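You operate a simulated robot arm through the tools that you are given. There is no shell and no other tool. Be economical: measure what you need, move in short steps, check, and stop when the job is done.

Carry out the task below with a simulated robot arm. There is one attempt and no reset: what you move stays moved.

## Task
Put the gauge block with the smallest size on its label from the near top of the long table on the white card case there. Then put the white bottle that says "rinse" from the far top of the long table on the paper sheets. Then put the lens marked "200 mm" from the far top of the long table on the green note block. Then fetch the white wiping pad and set it on top of the black bottle on the alcove worktop behind the drip mat. Then stack the 4 mm brass spacer from the top of the pale wood bench on top of the 2 mm brass spacer. Then take the folded cloth on the bench top by the small marker and put it away on the top of the pale wood bench. Do these in the order given. Set down upright: white bottle.

The check looks at the end state, three seconds after you hand in, the way a careful person would. Anything else that was tipped, shoved, dropped, spilled or broken makes it a failure. Flat cloth is picked up by pressing the open fingertips on it (5 to 10 N) and closing them slowly along it; thin cloth reads only 2 to 8 mm in the jaws.

## Robot
A 7-joint arm with a fingered hand on a trunk, on a base that drives. Base frame: it is fixed to the floor where the robot stands at the start and does not move with it; the origin is under the middle of the robot, x ahead of it, y to its left, z up; the surface under the hand at the start is at about z = 0.74. Units: m, degrees, N and s.
Its first joint turns from -69.0 to 172.0 degrees. Places, roughly: black bottle (6x6x13 cm) [1.5, 4.3, 1]; brass spacer [-2.5, 1, 0.75]; folded cloth (6x8x3 cm) [-2.3, -3.1, 0.8]; gauge block [0.5, -0.25, 0.75]; lens [0.75, 1.75, 0.75]; note block (8x8x3 cm) [0.4, 1.9, 0.8]; paper sheets (30x21x1 cm) [0.6, 2.1, 0.7]; top of the pale wood bench [-2.4, 0.8, 0.8]; white bottle [1, 2, 0.75]; white card case [1, 0, 0.75]; white wiping pad (5x4x3 cm) [1.6, 4.4, 0.9]. Payload 5 kg.
The TCP is the grasp point between the finger pads, 0.032 m short of the fingertips. In the tool frame z runs along the fingers and y along their closing line. Largest opening 0.16 m; the body of the gripper starts 0.089 m behind the TCP. The gripper is a hand of 3 fingers: y runs from the thumb to the fingers, the wrist lies at [0, 0, -0.252] in the tool frame, and closing takes about 1.5 s.
Orientation is that of the tool frame in the base frame, as [roll, pitch, yaw] about the fixed x, y, z axes, in that order (R = Rz(yaw) Ry(pitch) Rx(roll)). With the fingers straight down and closing along the base's y, the tool's x points along the base's -x, its y along +y and its z along -z.

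## Interface
- The arm moves only by the tool play_rows. Its argument "commands" is a list of rows, each a list of 3 entries, a list of its own where there are three numbers: the turn, a rotation vector about the base's x, y, z in units of 180 degrees (1.0 is 180 degrees), then the shift along the base's x, y, z in units of 250 mm (1.0 is 250 mm), then the opening, from 0 (shut) to 1 (fully open). In form: [[[wx, wy, wz], [x, y, z], grip], ...]. A call has 1 to 8 rows; each row is the pose to reach, as a shift and turn from the pose commanded when the call began. A call with a number of a shift or a turn outside -1 to 1 is refused whole. Rows are played at 5 a second. More than 0.05 m and 8.6 degrees between two rows, or a gripper value outside its range, and nothing of the call is played. Where a pose cannot be reached the arm comes as near as it can. A force on the tool above 40 N (or 10 N above the force at the start of the call, whichever is more), or a blocked arm, ends the call early, and 0.2 s more pass. The fingers move at their own pace (about 0.108 m/s each) and stop on an object; they squeeze with about 27 N. The grip force told is the motor's: it shows also when the fingers shut on nothing. Time passes only in rows, and 0.2 s behind the last, so rows that repeat a pose let the fingers close. It gives the time, the measured TCP pose, the force on the tool (base axes), the opening and the grip force at its end, in the units of the frame above (readings bear some noise), with the torque about the TCP (base axes, N m) and any sound that the robot's microphone picked up, and new pictures: "show" is both (left out), scene, wrist or none.
- Cameras (640 x 400 px; columns grow to the right, rows downward): "scene" is now at [0.1308, -0.0282, 1.478]; the picture's right is [-0.10, -1.00, -0.00], its down [-0.73, 0.07, -0.68] and it looks along [0.68, -0.07, -0.73] (base axes); focal length 274 px, centre (320, 200). "wrist" rides on the gripper at [0.065, -0.004, -0.116] in the tool frame; the picture's right is [0.06, 1.00, 0.00], its down [-0.87, 0.05, -0.49] and it looks along [-0.49, 0.03, 0.87] (tool axes); focal length 261 px, centre (320, 200). There is no depth. A picture from a camera that has moved, and an enlarged one, comes with that camera's place and axes in the base frame and with its lens. The place of the scene camera against the robot may be out by one fixed shift of up to 0.025 m in any direction.
- lift_body(by): slides the trunk up (or, below 0, down) by that many m; the arm and the scene camera ride with it, the base frame stays. It gives what a move gives, with no picture.
- base_move(legs): drives the robot by 1 to 6 legs, each [ahead, left, turn to the left] in m, m and degrees, along the robot's own axes; the way and the turn of a leg run together, so that a leg with both is an arc; at most 1.5 m and 180 degrees a leg. The arm and the cameras ride along, it lands a little off, and it stops where it bumps. It gives what a move gives, and a new picture of the scene camera.
- grasp_type(shape): the hand has 3 fingers and takes this shape, open, in about a second: jaw (thumb against the fingers, like two jaws); tri (thumb and two fingers); tip (a fingertip pinch); poke (one finger out to press); point (the index stretched); flat (the hand flat); cup (the hand cupped); fist (a fist). The gripper value then closes the fingers along that shape, each until it touches; the sizes above hold for jaw. It gives what a move gives, with no picture.
- head_to(pan, tilt): turns the head with the scene camera to pan (to the left, within 86 degrees either way) and tilt (down, from -29 to 69), counted from straight ahead of the robot. It gives what a move gives, and a new picture of the scene camera.
- inspect(camera, box): a new picture of the part [left, top, right, bottom] of that camera's present view, enlarged. It takes no simulated time.
- close_job(): hands the job in; it is judged then, once.

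Work in short steps. Places have to be worked out from the pictures, the camera data and where the tool is seen: move nearer, look again, correct. Check each grasp and each placing, and mend what went wrong. You have 186 turns and 260 pictures in all, those below and enlarged ones among them. Open the gripper and draw the arm clear of the work before you hand the job in, unless the task says otherwise; then end with one line.

The tools are called after "Emit:" as a command line: name --argument value ..., lists and objects as JSON in quotes. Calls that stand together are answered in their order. play_rows: Moves the arm, as the interface text tells. Its arguments: {"type":"object","properties":{"commands":{"type":"array"},"show":{"type":"string","enum":["both","scene","wrist","none"]}},"required":["commands"]} The other tools are called the same way: lift_body (by) slides the trunk up or down; grasp_type (shape) gives the hand a shape; base_move (legs) drives the base; head_to (pan, tilt) turns the head that bears the scene camera; inspect (camera, box) takes an enlarged picture of a part of a camera's view; close_job () hands the job in.

At the start:

```text
time_s: 0.0
tcp_pos: [0.7929, -0.0992, 1.0476]
tool_rot: [180.0, 0.0, -180.0]
contact_force: [-0.7, -0.8, -0.7]
torque: [0.01, 0.03, 0.01]
width: 0.1602
gripper_force: 0.0
shape: jaw
trunk travel left (down, up): [-0.65, 0.29]
robot x, y, heading: [-0.0008, -0.0016, 0.0]
head pan, tilt: [-5.7, 46.9]
```

scene: 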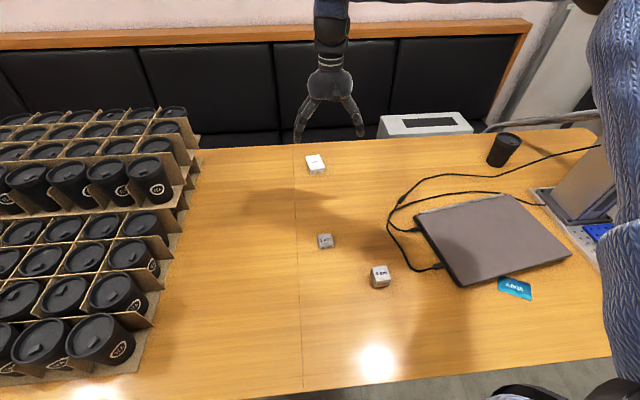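
wrist: 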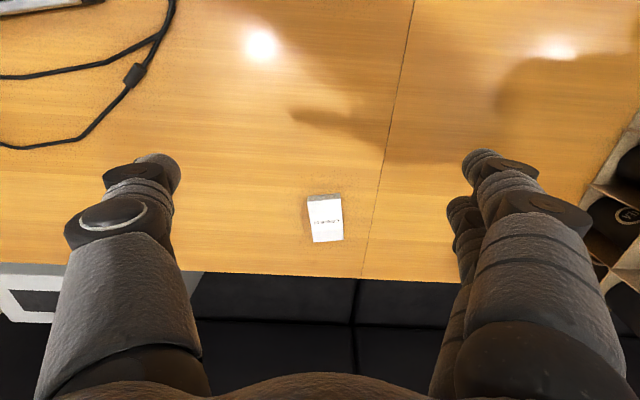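

The scene shows two small blocks and a white card case on the near top. I enlarge them to read the labels.

Emit:
inspect --camera "scene" --box '[280, 220, 440, 320]'

Emit:
inspect --camera "scene" --box '[270, 130, 370, 192]'

```text
4.00 times, centred on (360, 270) of scene
camera zoom: at [0.1308, -0.0282, 1.478], right [-0.1, -1.0, 0.0], down [-0.73, 0.07, -0.68], along [0.68, -0.07, -0.73], focal length 1094 px, centre (160, -80)
```

zoom: 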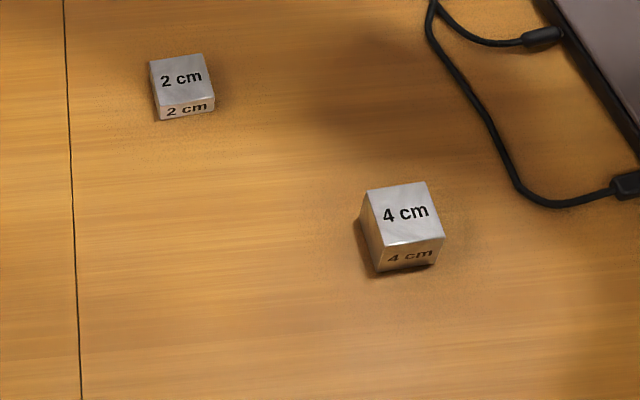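

```text
6.40 times, centred on (320, 161) of scene
camera zoom: at [0.1308, -0.0282, 1.478], right [-0.1, -1.0, 0.0], down [-0.73, 0.07, -0.68], along [0.68, -0.07, -0.73], focal length 1751 px, centre (320, 450)
```

zoom: 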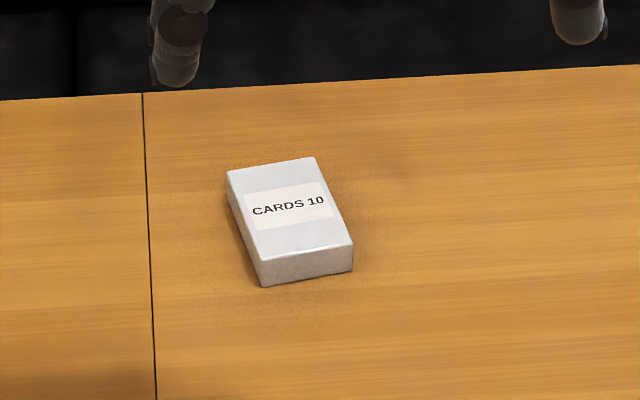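

Two blocks are visible: "2 cm" and "4 cm". I check the hidden right part of the table, and move the hand above the 2 cm block at about (0.605, -0.077).

Emit:
head_to --pan -35 --tilt 47

Emit:
play_rows --commands '[[[0, 0, 0], [-0.125, 0.015, -0.08], 1], [[0, 0, 0], [-0.25, 0.03, -0.16], 1], [[0, 0, 0], [-0.375, 0.045, -0.24], 1], [[0, 0, 0], [-0.5, 0.06, -0.32], 1], [[0, 0, 0], [-0.625, 0.075, -0.4], 1], [[0, 0, 0], [-0.75, 0.088, -0.48], 1], [[0, 0, 0], [-0.75, 0.088, -0.56], 1], [[0, 0, 0], [-0.75, 0.088, -0.56], 1]]' --show "wrist"

```text
time_s: 0.9
tcp_pos: [0.7937, -0.0994, 1.0486]
tool_rot: [-180.0, 0.0, 180.0]
contact_force: [0.4, 1.3, -0.1]
torque: [0.0, -0.02, 0.03]
width: 0.1601
gripper_force: 0.0
shape: jaw
trunk travel left (down, up): [-0.65, 0.29]
robot x, y, heading: [0.0014, -0.0021, -0.0]
head pan, tilt: [-35.0, 47.0]
camera scene: at [0.1168, -0.0659, 1.4779], right [-0.57, -0.82, 0.0], down [-0.6, 0.42, -0.68], along [0.56, -0.39, -0.73], focal length 274 px, centre (320, 200)
```

scene: 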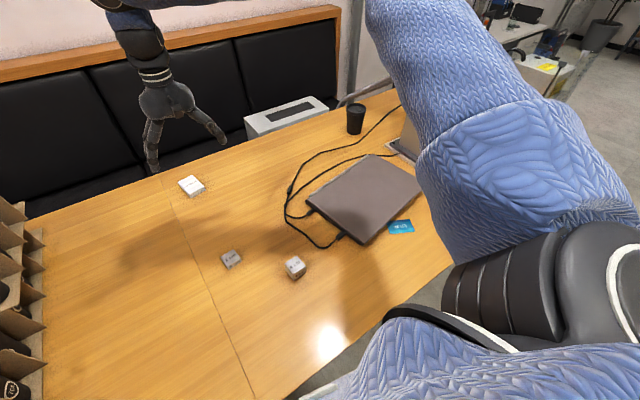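

```text
time_s: 2.7
tcp_pos: [0.6057, -0.0766, 0.9069]
tool_rot: [-180.0, 0.0, -180.0]
contact_force: [-0.1, -0.2, -0.2]
torque: [0.01, -0.03, 0.0]
width: 0.1598
gripper_force: 0.0
shape: jaw
trunk travel left (down, up): [-0.65, 0.29]
robot x, y, heading: [0.0002, 0.0018, -0.1]
head pan, tilt: [-35.0, 47.0]
camera wrist: at [0.5392, -0.0812, 1.022], right [-0.06, 1.0, 0.0], down [0.87, 0.05, 0.49], along [0.49, 0.03, -0.87], focal length 261 px, centre (320, 200)
```

wrist: 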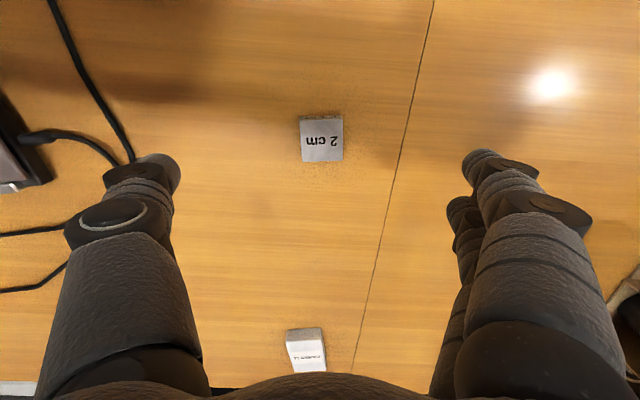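

Only those two blocks exist; block 2 cm is at about (0.615,-0.075). I descend around it and close.

Emit:
play_rows --commands '[[[0, 0, 0], [0.036, 0.006, -0.14], 1], [[0, 0, 0], [0.036, 0.006, -0.28], 0.6], [[0, 0, 0], [0.036, 0.006, -0.4], 0.5], [[0, 0, 0], [0.036, 0.006, -0.48], 0.5], [[0, 0, 0], [0.036, 0.006, -0.51], 0.5], [[0, 0, 0], [0.036, 0.006, -0.51], 0.5]]' --show "wrist"

```text
time_s: 4.1
tcp_pos: [0.6176, -0.0762, 0.7811]
tool_rot: [-180.0, 0.0, 180.0]
contact_force: [0.2, -0.6, -0.5]
torque: [0.01, 0.03, -0.02]
width: 0.0807
gripper_force: 0.0
shape: jaw
trunk travel left (down, up): [-0.65, 0.29]
robot x, y, heading: [-0.003, -0.001, -0.0]
head pan, tilt: [-35.0, 47.0]
camera wrist: at [0.5503, -0.0812, 0.8969], right [-0.06, 1.0, 0.0], down [0.87, 0.05, 0.49], along [0.49, 0.03, -0.87], focal length 261 px, centre (320, 200)
```

wrist: 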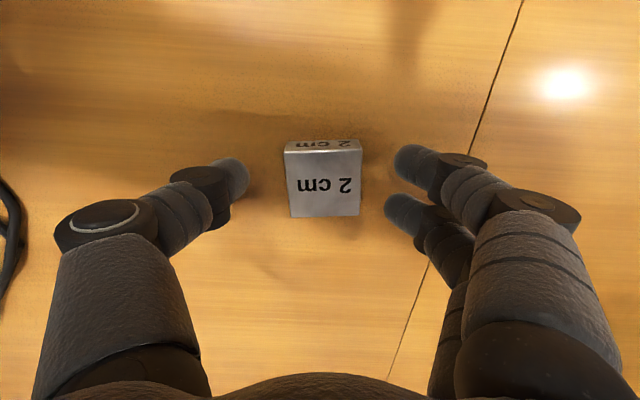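

The block sits centred between the fingers. Lower 4 mm more and close.

Emit:
play_rows --commands '[[[0, 0, 0], [-0.008, 0, -0.016], 0.5], [[0, 0, 0], [-0.008, 0, -0.016], 0.15], [[0, 0, 0], [-0.008, 0, -0.016], 0.1], [[0, 0, 0], [-0.008, 0, -0.016], 0.1], [[0, 0, 0], [-0.008, 0, -0.016], 0.1], [[0, 0, 0], [-0.008, 0, -0.016], 0.1]]' --show "wrist"

```text
time_s: 5.5
tcp_pos: [0.6137, -0.0753, 0.7765]
tool_rot: [-179.9, 0.0, 179.9]
contact_force: [-0.8, -0.1, 0.0]
torque: [0.02, -0.05, 0.0]
width: 0.0382
gripper_force: 26.8
shape: jaw
trunk travel left (down, up): [-0.65, 0.29]
robot x, y, heading: [-0.001, 0.004, 0.0]
head pan, tilt: [-35.0, 47.0]
camera wrist: at [0.5476, -0.0809, 0.8917], right [-0.06, 1.0, 0.0], down [0.87, 0.05, 0.49], along [0.49, 0.03, -0.87], focal length 261 px, centre (320, 200)
```

wrist: 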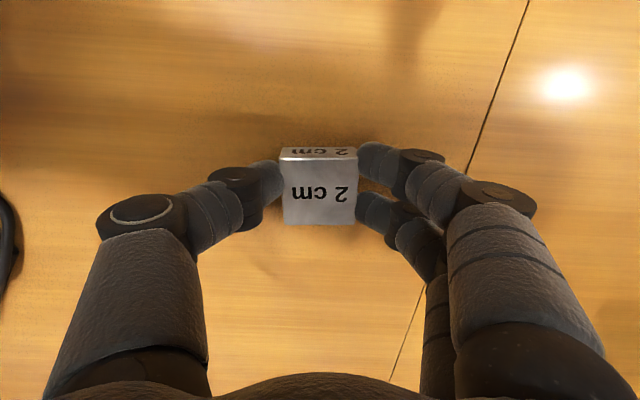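

Gripped at 38 mm. Lift 0.1 m and go forward toward the card case.

Emit:
play_rows --commands '[[[0, 0, 0], [0, 0, 0.14], 0.1], [[0, 0, 0], [0, 0, 0.28], 0.1], [[0, 0, 0], [0.12, 0, 0.4], 0.1], [[0, 0, 0], [0.28, 0, 0.4], 0.1], [[0, 0, 0], [0.44, 0, 0.4], 0.1], [[0, 0, 0], [0.6, 0, 0.4], 0.1], [[0, 0, 0], [0.76, 0, 0.4], 0.1], [[0, 0, 0], [0.92, 0, 0.4], 0.1]]' --show "wrist"

Emit:
head_to --pan -5 --tilt 45

```text
time_s: 7.3
tcp_pos: [0.8418, -0.0744, 0.8757]
tool_rot: [179.9, 0.0, -180.0]
contact_force: [0.5, -0.8, -1.6]
torque: [-0.01, -0.01, 0.02]
width: 0.0382
gripper_force: 27.3
shape: jaw
trunk travel left (down, up): [-0.65, 0.29]
robot x, y, heading: [-0.003, -0.0018, 0.2]
head pan, tilt: [-35.0, 47.0]
camera wrist: at [0.7744, -0.0801, 0.9897], right [-0.06, 1.0, 0.0], down [0.87, 0.05, 0.49], along [0.49, 0.03, -0.87], focal length 261 px, centre (320, 200)
```

wrist: 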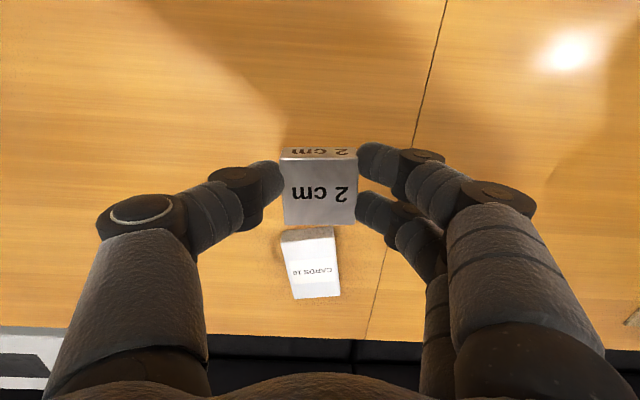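

```text
time_s: 8.3
tcp_pos: [0.8403, -0.0751, 0.8751]
tool_rot: [-180.0, 0.0, -180.0]
contact_force: [0.5, 1.0, -1.9]
torque: [0.01, 0.01, 0.05]
width: 0.0383
gripper_force: 26.9
shape: jaw
trunk travel left (down, up): [-0.65, 0.29]
robot x, y, heading: [0.0023, -0.0003, 0.2]
head pan, tilt: [-5.0, 45.0]
camera scene: at [0.1325, -0.0275, 1.4807], right [-0.09, -1.0, 0.0], down [-0.7, 0.06, -0.71], along [0.7, -0.06, -0.71], focal length 274 px, centre (320, 200)
```

scene: 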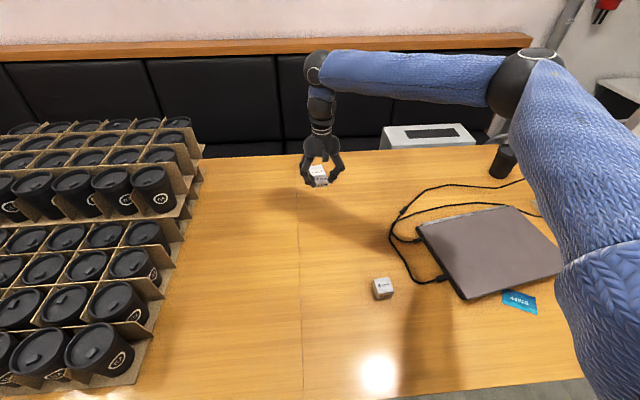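

Card top centre is at about (0.99,-0.075). I move out over it and look.

Emit:
play_rows --commands '[[[0, 0, 0], [0.15, 0, 0], 0.1], [[0, 0, 0], [0.3, 0, 0], 0.1], [[0, 0, 0], [0.45, 0, 0], 0.1], [[0, 0, 0], [0.592, 0, 0], 0.1], [[0, 0, 0], [0.592, 0, -0.1], 0.1], [[0, 0, 0], [0.592, 0, -0.18], 0.1], [[0, 0, 0], [0.592, 0, -0.18], 0.1]]' --show "both"

```text
time_s: 9.9
tcp_pos: [0.9908, -0.0773, 0.8285]
tool_rot: [-180.0, -0.1, 180.0]
contact_force: [-0.1, -0.1, -1.0]
torque: [0.01, -0.02, 0.02]
width: 0.0381
gripper_force: 27.0
shape: jaw
trunk travel left (down, up): [-0.65, 0.29]
robot x, y, heading: [0.0003, 0.0016, 0.1]
head pan, tilt: [-5.0, 45.0]
camera scene: at [0.1323, -0.0276, 1.4808], right [-0.09, -1.0, 0.0], down [-0.7, 0.06, -0.71], along [0.7, -0.06, -0.71], focal length 274 px, centre (320, 200)
camera wrist: at [0.9249, -0.0822, 0.9447], right [-0.06, 1.0, 0.0], down [0.87, 0.05, 0.49], along [0.49, 0.03, -0.87], focal length 261 px, centre (320, 200)
```

scene: 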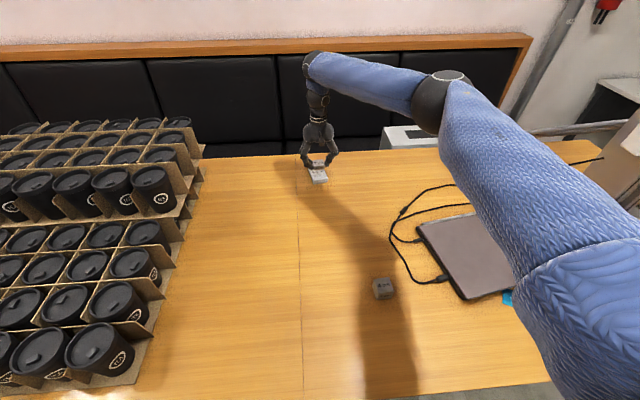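
wrist: 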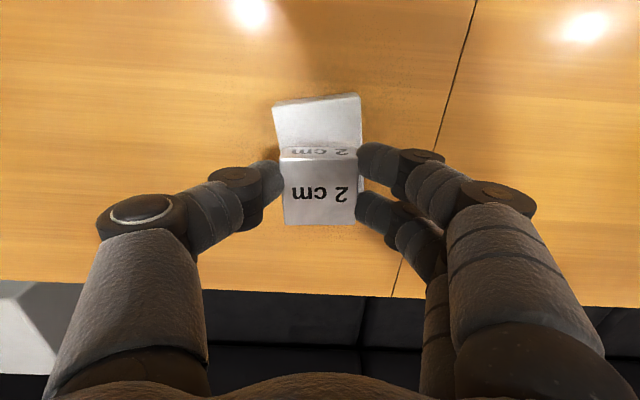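

The block is centred over the case. I lower slowly until contact.

Emit:
play_rows --commands '[[[0, 0, 0], [0.008, 0.005, -0.05], 0.1], [[0, 0, 0], [0.008, 0.005, -0.08], 0.1], [[0, 0, 0], [0.008, 0.005, -0.095], 0.1], [[0, 0, 0], [0.008, 0.005, -0.105], 0.1], [[0, 0, 0], [0.008, 0.005, -0.105], 0.1]]' --show "wrist"

```text
time_s: 11.1
tcp_pos: [0.9935, -0.0747, 0.8042]
tool_rot: [180.0, 0.0, -180.0]
contact_force: [0.1, 0.1, -1.2]
torque: [-0.02, 0.01, -0.02]
width: 0.0382
gripper_force: 26.9
shape: jaw
trunk travel left (down, up): [-0.65, 0.29]
robot x, y, heading: [-0.0019, -0.0002, -0.1]
head pan, tilt: [-5.0, 45.0]
camera wrist: at [0.9269, -0.08, 0.9197], right [-0.06, 1.0, 0.0], down [0.87, 0.05, 0.49], along [0.49, 0.03, -0.87], focal length 261 px, centre (320, 200)
```

wrist: 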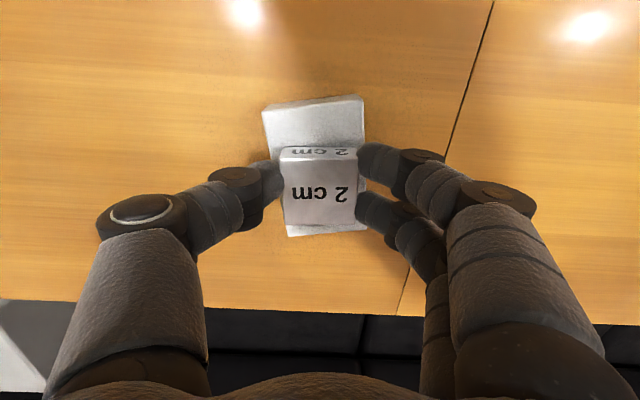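

No contact yet; keep lowering in tiny steps.

Emit:
play_rows --commands '[[[0, 0, 0], [0, 0, -0.006], 0.1], [[0, 0, 0], [0, 0, -0.012], 0.1], [[0, 0, 0], [0, 0, -0.018], 0.1], [[0, 0, 0], [0, 0, -0.018], 0.1]]' --show "none"

```text
time_s: 12.1
tcp_pos: [0.9937, -0.0747, 0.7995]
tool_rot: [180.0, 0.0, 179.9]
contact_force: [0.0, 0.1, -0.8]
torque: [-0.02, 0.0, -0.04]
width: 0.0384
gripper_force: 26.7
shape: jaw
trunk travel left (down, up): [-0.65, 0.29]
robot x, y, heading: [0.0007, 0.003, 0.1]
head pan, tilt: [-5.0, 45.0]
```

No contact yet; continue.

Emit:
play_rows --commands '[[[0, 0, 0], [0, 0, -0.006], 0.1], [[0, 0, 0], [0, 0, -0.012], 0.1], [[0, 0, 0], [0, 0, -0.016], 0.1], [[0, 0, 0], [0, 0, -0.016], 0.1]]' --show "wrist"

```text
time_s: 13.1
tcp_pos: [0.9936, -0.0736, 0.7993]
tool_rot: [180.0, 0.0, 180.0]
contact_force: [2.2, -2.0, 19.6]
torque: [-0.04, -0.04, 0.0]
width: 0.0388
gripper_force: 27.4
shape: jaw
trunk travel left (down, up): [-0.65, 0.29]
robot x, y, heading: [0.0012, -0.0043, 0.0]
head pan, tilt: [-5.0, 45.0]
camera wrist: at [0.9263, -0.0793, 0.914], right [-0.06, 1.0, 0.0], down [0.87, 0.05, 0.49], along [0.49, 0.03, -0.87], focal length 261 px, centre (320, 200)
```

wrist: 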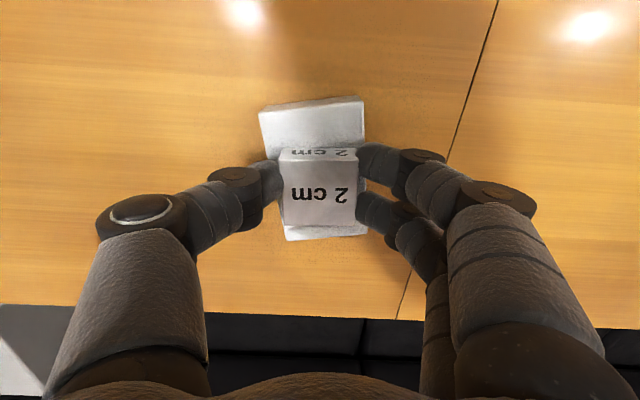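

Contact (19.6 N). Relax the pressing, open, and rise.

Emit:
play_rows --commands '[[[0, 0, 0], [0, 0, 0.012], 0.1], [[0, 0, 0], [0, 0, 0.012], 0.35], [[0, 0, 0], [0, 0, 0.012], 0.4], [[0, 0, 0], [0, 0, 0.012], 0.5], [[0, 0, 0], [0, 0, 0.1], 0.5], [[0, 0, 0], [0, 0, 0.25], 0.5], [[0, 0, 0], [-0.1, 0, 0.4], 0.5], [[0, 0, 0], [-0.2, 0, 0.55], 0.5]]' --show "wrist"

```text
time_s: 14.9
tcp_pos: [0.9466, -0.0709, 0.9382]
tool_rot: [179.9, -0.1, -179.9]
contact_force: [0.0, 0.7, 0.7]
torque: [0.01, -0.02, -0.03]
width: 0.0795
gripper_force: 0.1
shape: jaw
trunk travel left (down, up): [-0.65, 0.29]
robot x, y, heading: [-0.0009, 0.0011, -0.1]
head pan, tilt: [-5.0, 45.0]
camera wrist: at [0.8801, -0.0752, 1.0547], right [-0.06, 1.0, 0.0], down [0.87, 0.05, 0.49], along [0.49, 0.03, -0.87], focal length 261 px, centre (320, 200)
```

wrist: 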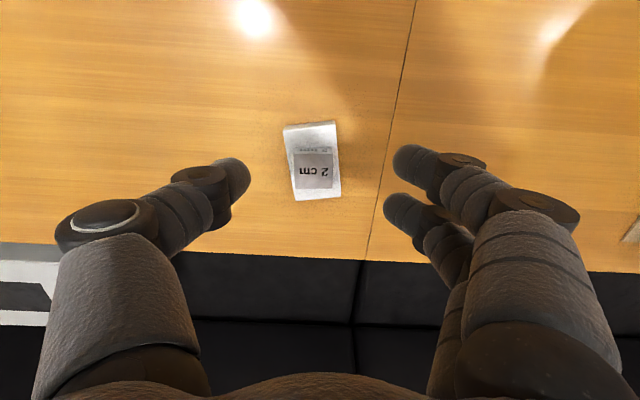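

The block sits on the case. I raise and retract the arm, then look left before driving.

Emit:
play_rows --commands '[[[0, 0, 0], [-0.14, 0, 0.14], 0.5], [[0, 0, 0], [-0.28, 0, 0.28], 0.5], [[0, 0, 0], [-0.42, 0, 0.42], 0.5], [[0, 0, 0], [-0.56, 0, 0.56], 0.5], [[0, 0, 0], [-0.7, 0, 0.7], 0.5], [[0, 0, 0], [-0.84, 0, 0.8], 0.5], [[0, 0, 0], [-1.0, 0, 0.8], 0.5]]' --show "none"

Emit:
head_to --pan 60 --tilt 35

```text
time_s: 16.5
tcp_pos: [0.6972, -0.0716, 1.1372]
tool_rot: [-179.9, -0.1, 180.0]
contact_force: [-0.2, -0.1, -0.3]
torque: [0.0, -0.03, -0.01]
width: 0.0791
gripper_force: 0.1
shape: jaw
trunk travel left (down, up): [-0.65, 0.29]
robot x, y, heading: [-0.0029, -0.003, 0.1]
head pan, tilt: [-5.0, 45.0]
```

```text
time_s: 17.9
tcp_pos: [0.6985, -0.0706, 1.1351]
tool_rot: [-179.9, 0.0, 180.0]
contact_force: [-0.2, 0.1, 0.6]
torque: [-0.02, -0.06, 0.02]
width: 0.0794
gripper_force: 0.0
shape: jaw
trunk travel left (down, up): [-0.65, 0.29]
robot x, y, heading: [-0.0008, -0.0019, 0.2]
head pan, tilt: [60.0, 35.0]
camera scene: at [0.0955, 0.0559, 1.4956], right [0.87, -0.5, 0.0], down [-0.29, -0.5, -0.82], along [0.41, 0.71, -0.57], focal length 274 px, centre (320, 200)
```

scene: 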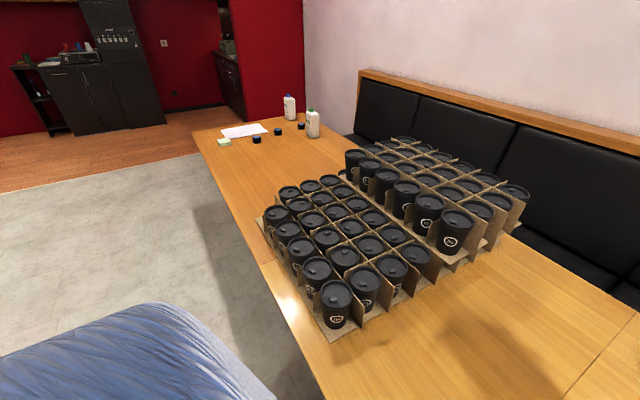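

The way to the left is clear floor along a straight table edge (x≈0.27). Retract more and higher, then drive left.

Emit:
play_rows --commands '[[[0, 0, 0], [-0.16, 0, 0.08], 0.5], [[0, 0, 0], [-0.32, 0, 0.16], 0.5], [[0, 0, 0], [-0.48, 0, 0.24], 0.5], [[0, 0, 0], [-0.64, 0, 0.32], 0.5], [[0, 0, 0], [-0.8, 0, 0.4], 0.5]]' --show "none"

Emit:
head_to --pan 10 --tilt 45

Emit:
base_move --legs '[[0, 1.0, 0], [0, 0.85, 0]]'

```text
time_s: 19.1
tcp_pos: [0.4917, -0.069, 1.2367]
tool_rot: [180.0, 0.0, 180.0]
contact_force: [-0.3, -0.3, -0.6]
torque: [-0.01, -0.05, 0.0]
width: 0.0794
gripper_force: 0.1
shape: jaw
trunk travel left (down, up): [-0.65, 0.29]
robot x, y, heading: [-0.0004, -0.0002, 0.1]
head pan, tilt: [60.0, 35.0]
```

```text
time_s: 20.2
tcp_pos: [0.4952, -0.072, 1.2369]
tool_rot: [180.0, -0.1, 180.0]
contact_force: [-0.1, 0.1, 0.0]
torque: [0.03, 0.04, 0.04]
width: 0.0791
gripper_force: 0.1
shape: jaw
trunk travel left (down, up): [-0.65, 0.29]
robot x, y, heading: [0.0027, -0.0026, 0.0]
head pan, tilt: [10.0, 45.0]
camera scene: at [0.1314, -0.0062, 1.4807], right [0.17, -0.98, 0.0], down [-0.7, -0.12, -0.71], along [0.7, 0.12, -0.71], focal length 274 px, centre (320, 200)
```

scene: 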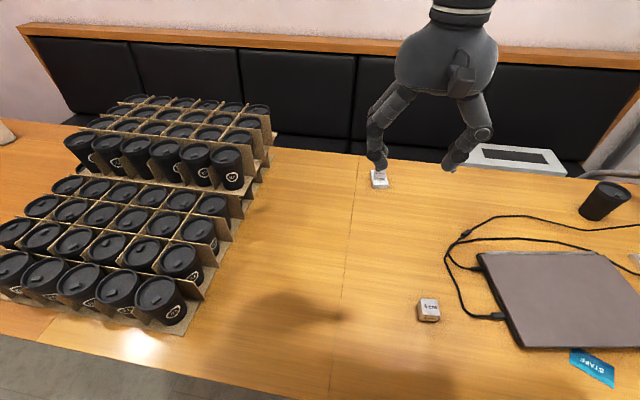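

```text
time_s: 29.5
tcp_pos: [0.491, 1.7749, 1.2364]
tool_rot: [179.9, 0.0, -179.4]
contact_force: [-0.7, -0.2, 0.1]
torque: [-0.02, 0.01, 0.0]
width: 0.0793
gripper_force: 0.0
shape: jaw
trunk travel left (down, up): [-0.65, 0.29]
robot x, y, heading: [-0.0033, 1.8404, 0.8]
head pan, tilt: [10.0, 45.0]
camera scene: at [0.1278, 1.8356, 1.4807], right [0.18, -0.98, 0.0], down [-0.7, -0.13, -0.71], along [0.69, 0.13, -0.71], focal length 274 px, centre (320, 200)
```

scene: 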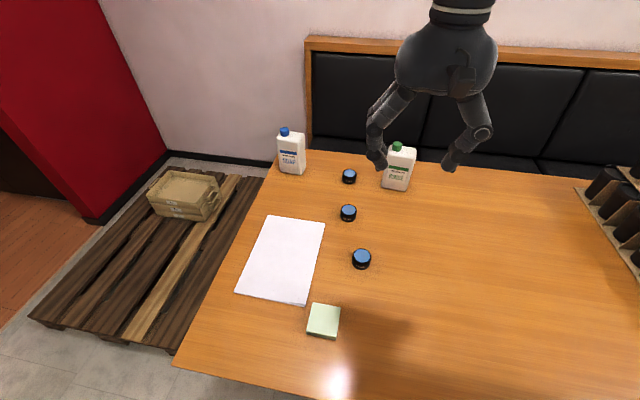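

Two bottles and three lenses are visible. I enlarge to read their labels.

Emit:
inspect --camera "scene" --box '[264, 115, 424, 215]'

Emit:
inspect --camera "scene" --box '[320, 160, 400, 210]'

Emit:
inspect --camera "scene" --box '[315, 200, 411, 280]'

```text
4.00 times, centred on (344, 165) of scene
camera zoom: at [0.1278, 1.8356, 1.4807], right [0.18, -0.98, 0.0], down [-0.7, -0.13, -0.71], along [0.69, 0.13, -0.71], focal length 1094 px, centre (224, 340)
```

zoom: 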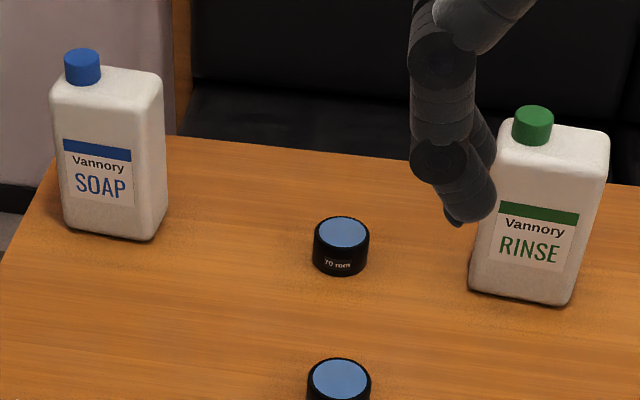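

```text
8.00 times, centred on (360, 185) of scene
camera zoom: at [0.1278, 1.8356, 1.4807], right [0.18, -0.98, 0.0], down [-0.7, -0.13, -0.71], along [0.69, 0.13, -0.71], focal length 2188 px, centre (0, 320)
```

zoom: 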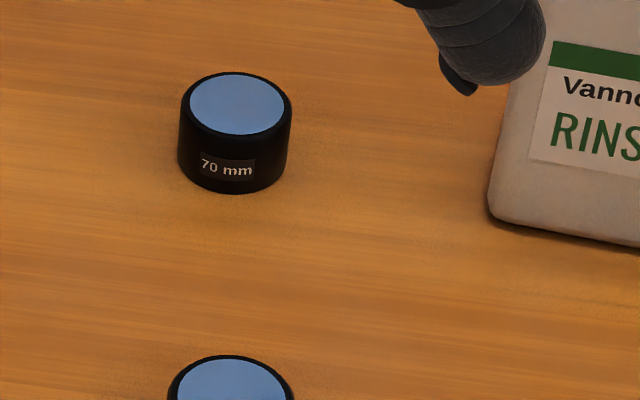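

```text
5.00 times, centred on (363, 240) of scene
camera zoom: at [0.1278, 1.8356, 1.4807], right [0.18, -0.98, 0.0], down [-0.7, -0.13, -0.71], along [0.69, 0.13, -0.71], focal length 1368 px, centre (105, 0)
```

zoom: 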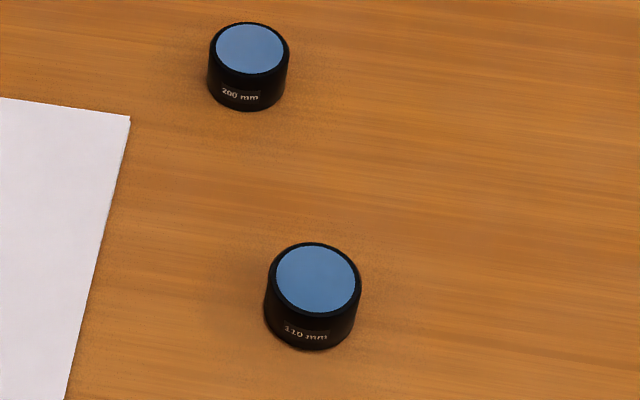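

The middle lens is "200 mm"; the right bottle is RINSE, standing around (0.96,1.70), body top ~0.91. I move the open hand toward it at height.

Emit:
play_rows --commands '[[[0, 0, 0], [0.16, -0.03, -0.03], 1], [[0, 0, 0], [0.32, -0.06, -0.06], 1], [[0, 0, 0], [0.48, -0.1, -0.1], 1], [[0, 0, 0], [0.64, -0.14, -0.14], 1], [[0, 0, 0], [0.8, -0.18, -0.18], 1], [[0, 0, 0], [0.96, -0.22, -0.2], 1], [[0, 0, 0], [1.0, -0.26, -0.2], 1], [[0, 0, 0], [1.0, -0.26, -0.2], 1]]' --show "both"

```text
time_s: 31.3
tcp_pos: [0.7415, 1.7081, 1.1862]
tool_rot: [-179.9, 0.0, -179.6]
contact_force: [0.2, -0.4, -0.6]
torque: [-0.04, 0.03, 0.01]
width: 0.1599
gripper_force: 0.1
shape: jaw
trunk travel left (down, up): [-0.65, 0.29]
robot x, y, heading: [-0.0026, 1.8388, 0.6]
head pan, tilt: [10.0, 45.0]
camera scene: at [0.1282, 1.8354, 1.4807], right [0.18, -0.98, 0.0], down [-0.7, -0.13, -0.71], along [0.69, 0.13, -0.71], focal length 274 px, centre (320, 200)
camera wrist: at [0.6752, 1.7028, 1.3007], right [-0.07, 1.0, 0.0], down [0.87, 0.06, 0.49], along [0.49, 0.04, -0.87], focal length 261 px, centre (320, 200)
```

scene: 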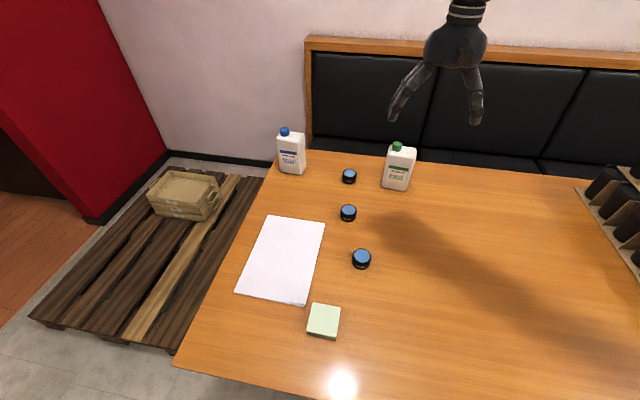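
wrist: 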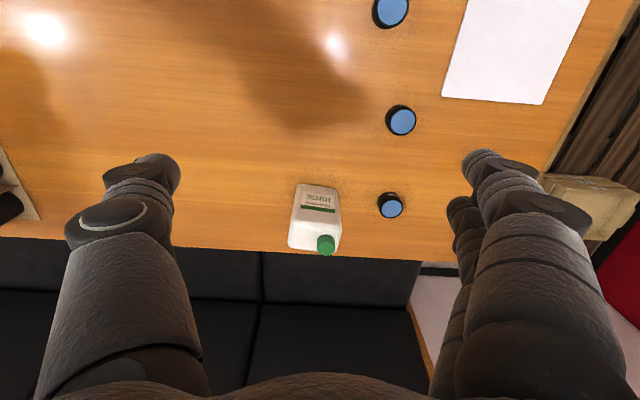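

Bottle centre estimated near (0.98,1.72). I approach closer at z≈1.07 and look again.

Emit:
play_rows --commands '[[[0, 0, 0], [0.15, 0.01, -0.1], 1], [[0, 0, 0], [0.3, 0.02, -0.2], 1], [[0, 0, 0], [0.45, 0.03, -0.3], 1], [[0, 0, 0], [0.6, 0.04, -0.4], 1], [[0, 0, 0], [0.76, 0.05, -0.46], 1], [[0, 0, 0], [0.76, 0.05, -0.46], 1]]' --show "both"

```text
time_s: 32.7
tcp_pos: [0.9298, 1.7199, 1.0739]
tool_rot: [-180.0, 0.0, -179.4]
contact_force: [-0.3, -0.4, -0.3]
torque: [0.02, -0.01, 0.03]
width: 0.1598
gripper_force: 0.0
shape: jaw
trunk travel left (down, up): [-0.65, 0.29]
robot x, y, heading: [-0.0004, 1.8371, 0.5]
head pan, tilt: [10.0, 45.0]
camera scene: at [0.1268, 1.8343, 1.4809], right [0.18, -0.98, 0.0], down [-0.69, -0.13, -0.71], along [0.7, 0.13, -0.71], focal length 274 px, centre (320, 200)
camera wrist: at [0.8626, 1.7144, 1.1895], right [-0.07, 1.0, 0.0], down [0.87, 0.06, 0.49], along [0.49, 0.04, -0.87], focal length 261 px, centre (320, 200)
```

scene: 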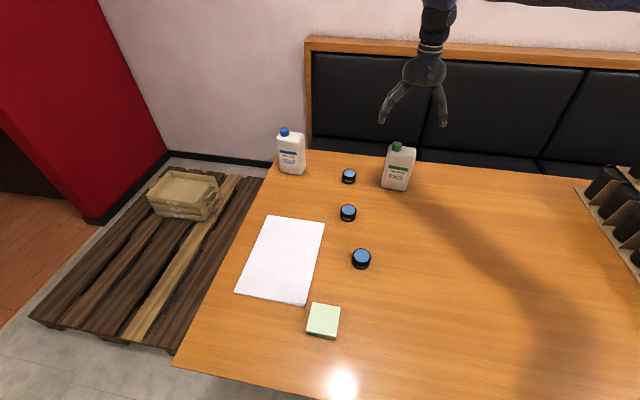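
wrist: 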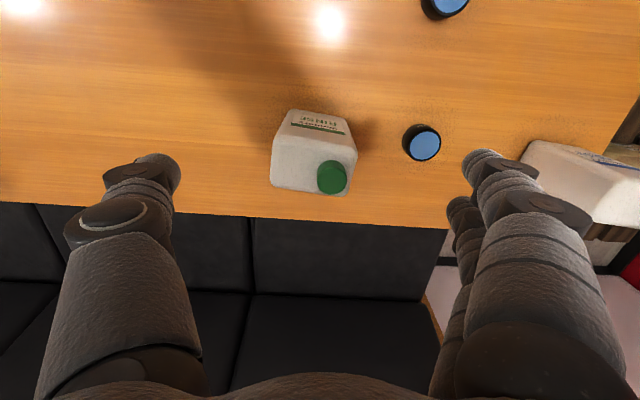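

Bottle centre (0.983,1.719), top at 0.885, cap ~0.91. I go over it and descend to TCP z≈0.85.

Emit:
play_rows --commands '[[[0, 0, 0], [0.11, 0, -0.1], 1], [[0, 0, 0], [0.21, 0, -0.22], 1], [[0, 0, 0], [0.212, 0, -0.38], 1], [[0, 0, 0], [0.212, 0, -0.54], 1], [[0, 0, 0], [0.212, 0, -0.66], 1], [[0, 0, 0], [0.212, 0, -0.66], 1]]' --show "both"

```text
time_s: 34.1
tcp_pos: [0.9859, 1.7224, 0.9079]
tool_rot: [-179.9, 0.0, -179.4]
contact_force: [0.1, -0.3, 0.0]
torque: [-0.01, -0.02, 0.01]
width: 0.1599
gripper_force: 0.2
shape: jaw
trunk travel left (down, up): [-0.65, 0.29]
robot x, y, heading: [-0.0024, 1.8396, 0.6]
head pan, tilt: [10.0, 45.0]
camera scene: at [0.1275, 1.8354, 1.4808], right [0.18, -0.98, 0.0], down [-0.69, -0.13, -0.71], along [0.69, 0.13, -0.71], focal length 274 px, centre (320, 200)
camera wrist: at [0.9186, 1.7168, 1.0218], right [-0.07, 1.0, 0.0], down [0.87, 0.06, 0.49], along [0.49, 0.04, -0.87], focal length 261 px, centre (320, 200)
```

scene: 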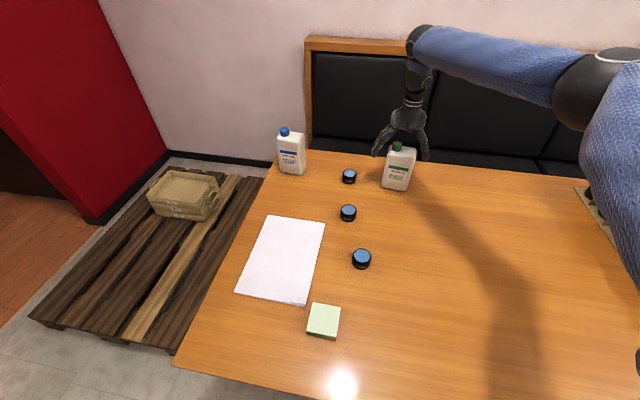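
wrist: 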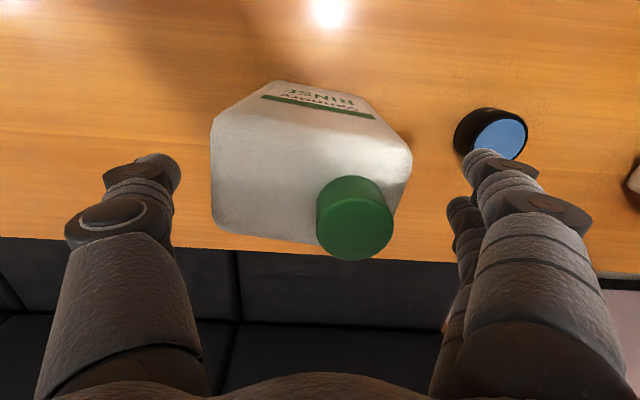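

Bottle is slightly yawed (~-5°) and a few mm to the left in view. I correct, descend to z≈0.847 and close.

Emit:
play_rows --commands '[[[0, 0, -0.028], [0, -0.018, 0], 1], [[0, 0, -0.028], [0, -0.018, -0.1], 1], [[0, 0, -0.028], [0, -0.018, -0.2], 1], [[0, 0, -0.028], [0, -0.018, -0.248], 1], [[0, 0, -0.028], [0, -0.018, -0.248], 0.5], [[0, 0, -0.028], [0, -0.018, -0.248], 0.4], [[0, 0, -0.028], [0, -0.018, -0.248], 0.4], [[0, 0, -0.028], [0, -0.018, -0.248], 0.4]]' --show "both"

```text
time_s: 35.1
tcp_pos: [0.9884, 1.7153, 0.8552]
tool_rot: [179.9, 0.7, 175.5]
contact_force: [-4.9, 0.7, 23.4]
torque: [-0.27, -0.28, -0.04]
width: 0.1095
gripper_force: 23.5
shape: jaw
trunk travel left (down, up): [-0.65, 0.29]
robot x, y, heading: [-0.0054, 1.839, 0.4]
head pan, tilt: [10.0, 45.0]
stopped in row 5: the force on the tool passed its limit at 45 N (the readings are from after the stop); the commanded pose is now the measured one
camera scene: at [0.1259, 1.8348, 1.4813], right [0.18, -0.98, 0.0], down [-0.69, -0.13, -0.71], along [0.7, 0.13, -0.71], focal length 274 px, centre (320, 200)
camera wrist: at [0.9207, 1.7151, 0.9701], right [0.02, 1.0, 0.0], down [0.87, -0.02, 0.5], along [0.5, -0.01, -0.87], focal length 261 px, centre (320, 200)
```

scene: 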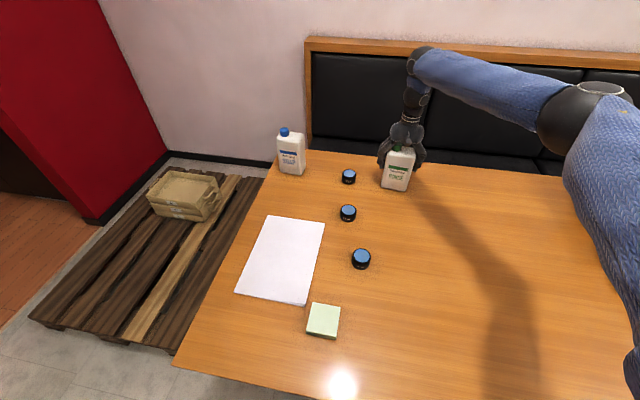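
wrist: 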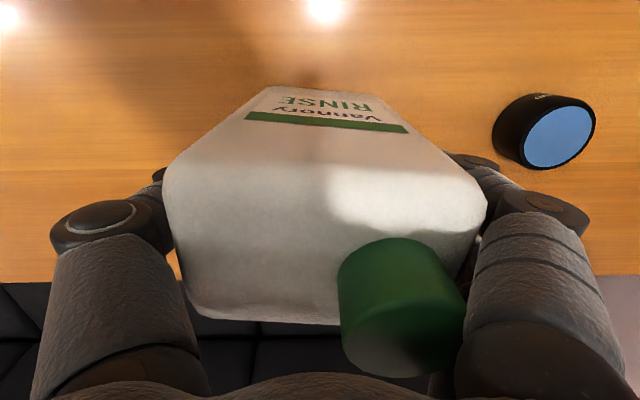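

The cap touched the palm at z≈0.855. I open slightly, rise 8 mm, then close.

Emit:
play_rows --commands '[[[0, 0, 0], [0, 0, 0], 0.9], [[0, 0, 0], [0, 0, 0.012], 0.9], [[0, 0, 0], [0, 0, 0.036], 0.9], [[0, 0, 0], [0, 0, 0.036], 0.9], [[0, 0, 0], [0, 0, 0.036], 0.4], [[0, 0, 0], [0, 0, 0.036], 0.4], [[0, 0, 0], [0, 0, 0.036], 0.4], [[0, 0, 0], [0, 0, 0.036], 0.4]]' --show "wrist"

```text
time_s: 37.0
tcp_pos: [0.9878, 1.7145, 0.8597]
tool_rot: [179.9, 0.2, 175.5]
contact_force: [-1.7, -1.6, -0.7]
torque: [0.04, 0.05, -0.04]
width: 0.0938
gripper_force: 26.9
shape: jaw
trunk travel left (down, up): [-0.65, 0.29]
robot x, y, heading: [-0.0054, 1.8419, 0.5]
head pan, tilt: [10.0, 45.0]
camera wrist: at [0.921, 1.715, 0.9745], right [0.02, 1.0, 0.0], down [0.87, -0.02, 0.5], along [0.5, -0.01, -0.87], focal length 261 px, centre (320, 200)
```

wrist: 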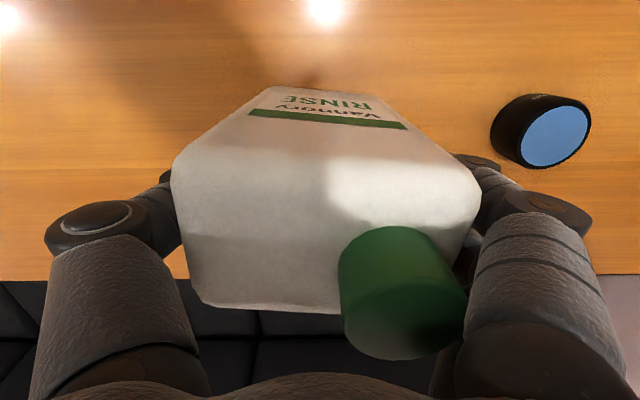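

Gripped at 94 mm. Lift straight up ~0.1 m and check.

Emit:
play_rows --commands '[[[0, 0, 0], [0, 0, 0.06], 0.4], [[0, 0, 0], [0, 0, 0.14], 0.4], [[0, 0, 0], [0, 0, 0.24], 0.4], [[0, 0, 0], [0, 0, 0.34], 0.4], [[0, 0, 0], [0, 0, 0.42], 0.4], [[0, 0, 0], [0, 0, 0.42], 0.4]]' --show "both"

```text
time_s: 38.4
tcp_pos: [0.9908, 1.7149, 0.9647]
tool_rot: [179.8, 0.3, 175.5]
contact_force: [1.1, -0.1, -12.0]
torque: [-0.01, -0.06, -0.01]
width: 0.094
gripper_force: 27.0
shape: jaw
trunk travel left (down, up): [-0.65, 0.29]
robot x, y, heading: [-0.0044, 1.8408, 0.5]
head pan, tilt: [10.0, 45.0]
camera scene: at [0.1296, 1.8346, 1.4805], right [0.18, -0.98, 0.0], down [-0.7, -0.13, -0.71], along [0.69, 0.13, -0.71], focal length 274 px, centre (320, 200)
camera wrist: at [0.9238, 1.7136, 1.0793], right [0.02, 1.0, 0.0], down [0.87, -0.01, 0.5], along [0.5, -0.01, -0.87], focal length 261 px, centre (320, 200)
```

scene: 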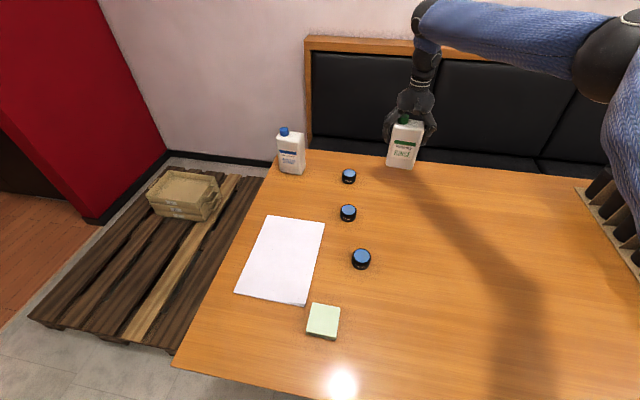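
wrist: 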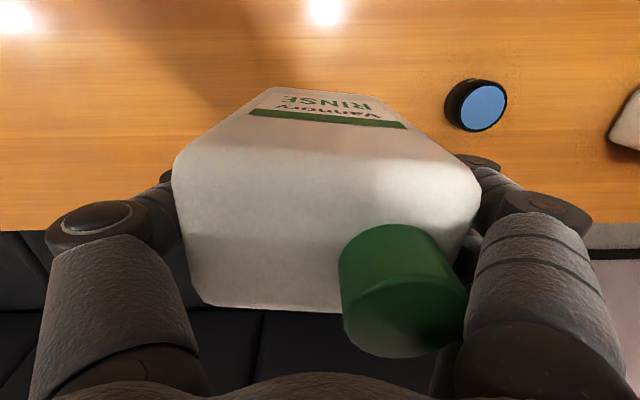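

Held firmly (12 N). Move over toward the paper centre (~(0.547,2.05)), keeping height.

Emit:
play_rows --commands '[[[0, 0, 0], [-0.1, 0.07, 0], 0.4], [[0, 0, 0], [-0.25, 0.175, 0], 0.4], [[0, 0, 0], [-0.4, 0.28, 0], 0.4], [[0, 0, 0], [-0.55, 0.39, 0], 0.4], [[0, 0, 0], [-0.7, 0.5, 0], 0.4], [[0, 0, 0], [-0.85, 0.61, 0], 0.4], [[0, 0, 0], [-0.95, 0.68, 0], 0.4], [[0, 0, 0], [-1.0, 0.72, 0], 0.4]]' --show "none"

Emit:
play_rows --commands '[[[0, 0, 0], [-0.08, 0.06, 0], 0.4], [[0, 0, 0], [-0.22, 0.17, 0], 0.4], [[0, 0, 0], [-0.36, 0.28, 0], 0.4], [[0, 0, 0], [-0.5, 0.4, 0], 0.4], [[0, 0, 0], [-0.62, 0.5, 0], 0.4], [[0, 0, 0], [-0.7, 0.58, 0], 0.4], [[0, 0, 0], [-0.76, 0.6, 0], 0.4], [[0, 0, 0], [-0.76, 0.6, 0], 0.4]]' --show "both"

```text
time_s: 40.1
tcp_pos: [0.7392, 1.8966, 0.9635]
tool_rot: [179.9, 0.3, 175.6]
contact_force: [0.3, -1.3, -10.5]
torque: [-0.01, -0.05, -0.01]
width: 0.0943
gripper_force: 26.9
shape: jaw
trunk travel left (down, up): [-0.65, 0.29]
robot x, y, heading: [-0.0005, 1.8392, 0.5]
head pan, tilt: [10.0, 45.0]
```

```text
time_s: 42.0
tcp_pos: [0.548, 2.0446, 0.9649]
tool_rot: [179.9, 0.2, 175.5]
contact_force: [0.2, 0.0, -10.9]
torque: [-0.04, -0.08, 0.03]
width: 0.0942
gripper_force: 26.9
shape: jaw
trunk travel left (down, up): [-0.65, 0.29]
robot x, y, heading: [-0.004, 1.8396, 0.6]
head pan, tilt: [10.0, 45.0]
camera scene: at [0.1289, 1.8355, 1.4806], right [0.18, -0.98, 0.0], down [-0.7, -0.13, -0.71], along [0.69, 0.13, -0.71], focal length 274 px, centre (320, 200)
camera wrist: at [0.4811, 2.0449, 1.0788], right [0.02, 1.0, 0.0], down [0.87, -0.01, 0.5], along [0.5, -0.01, -0.87], focal length 261 px, centre (320, 200)
```

scene: 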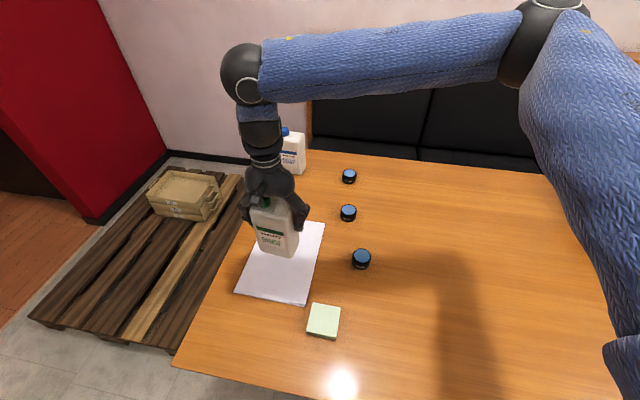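
wrist: 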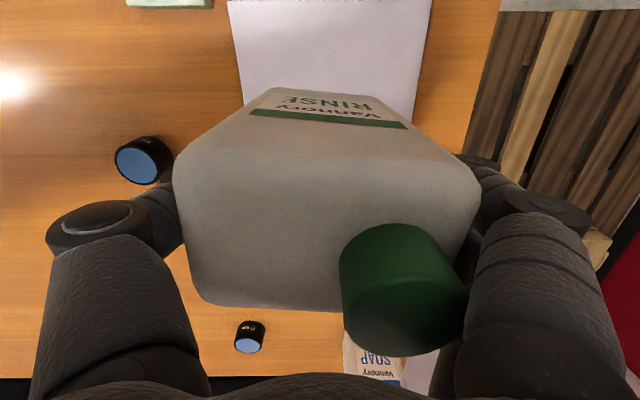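

Over the paper. Lower to just above contact.

Emit:
play_rows --commands '[[[0, 0, 0], [0, 0, -0.1], 0.4], [[0, 0, 0], [0, 0, -0.22], 0.4], [[0, 0, 0], [0, 0, -0.32], 0.4], [[0, 0, 0], [0, 0, -0.36], 0.4], [[0, 0, 0], [0, 0, -0.38], 0.4], [[0, 0, 0], [0, 0, -0.388], 0.4], [[0, 0, 0], [0, 0, -0.394], 0.4], [[0, 0, 0], [0, 0, -0.4], 0.4]]' --show "wrist"

```text
time_s: 43.8
tcp_pos: [0.5489, 2.0447, 0.8633]
tool_rot: [179.9, 0.3, 175.5]
contact_force: [0.7, -0.5, -8.1]
torque: [0.06, -0.05, -0.02]
width: 0.0943
gripper_force: 27.1
shape: jaw
trunk travel left (down, up): [-0.65, 0.29]
robot x, y, heading: [-0.0019, 1.8418, 0.3]
head pan, tilt: [10.0, 45.0]
camera wrist: at [0.4814, 2.0445, 0.9793], right [0.02, 1.0, 0.0], down [0.87, -0.02, 0.5], along [0.5, -0.01, -0.87], focal length 261 px, centre (320, 200)
```

wrist: 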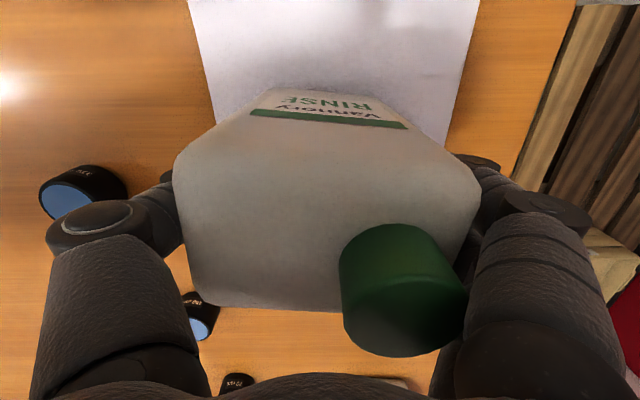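

Weight is starting to transfer. A couple more mm, then open gently and rise.

Emit:
play_rows --commands '[[[0, 0, 0], [0, 0, -0.006], 0.4], [[0, 0, 0], [0, 0, -0.01], 0.4], [[0, 0, 0], [0, 0, -0.01], 0.4]]' --show "none"

```text
time_s: 44.5
tcp_pos: [0.5492, 2.0447, 0.8641]
tool_rot: [179.8, 0.4, 175.5]
contact_force: [5.4, -1.6, 12.8]
torque: [-0.16, -0.01, 0.0]
width: 0.0939
gripper_force: 27.0
shape: jaw
trunk travel left (down, up): [-0.65, 0.29]
robot x, y, heading: [-0.0076, 1.8355, 0.6]
head pan, tilt: [10.0, 45.0]
```

Standing on the paper. Relax 2 mm, open, and rise straight up.

Emit:
play_rows --commands '[[[0, 0, 0], [0, 0, 0.008], 0.4], [[0, 0, 0], [0, 0, 0.008], 0.75], [[0, 0, 0], [0, 0, 0.008], 0.9], [[0, 0, 0], [0, 0, 0.012], 0.95], [[0, 0, 0], [0, 0, 0.1], 0.95], [[0, 0, 0], [0, 0, 0.25], 0.95], [[0, 0, 0], [0, 0, 0.42], 0.95], [[0, 0, 0], [0, 0, 0.6], 0.95]]' --show "both"

```text
time_s: 46.4
tcp_pos: [0.5438, 2.0461, 1.0118]
tool_rot: [179.8, 0.4, 175.5]
contact_force: [-0.8, -0.5, -0.2]
torque: [0.02, -0.03, -0.01]
width: 0.1517
gripper_force: 0.1
shape: jaw
trunk travel left (down, up): [-0.65, 0.29]
robot x, y, heading: [-0.0042, 1.8428, 0.8]
head pan, tilt: [10.0, 45.0]
camera scene: at [0.1266, 1.8349, 1.4807], right [0.18, -0.98, 0.0], down [-0.69, -0.13, -0.71], along [0.7, 0.13, -0.71], focal length 274 px, centre (320, 200)
camera wrist: at [0.4772, 2.0454, 1.1267], right [0.02, 1.0, 0.0], down [0.87, -0.01, 0.5], along [0.5, -0.01, -0.87], focal length 261 px, centre (320, 200)
```

scene: 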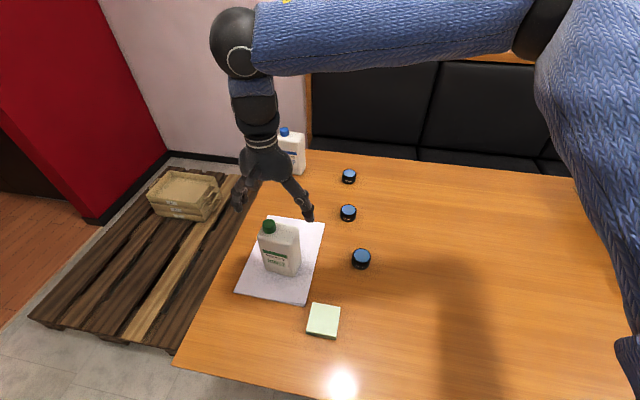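
wrist: 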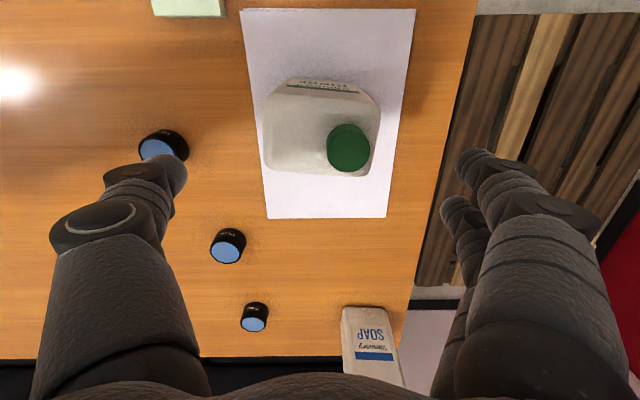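

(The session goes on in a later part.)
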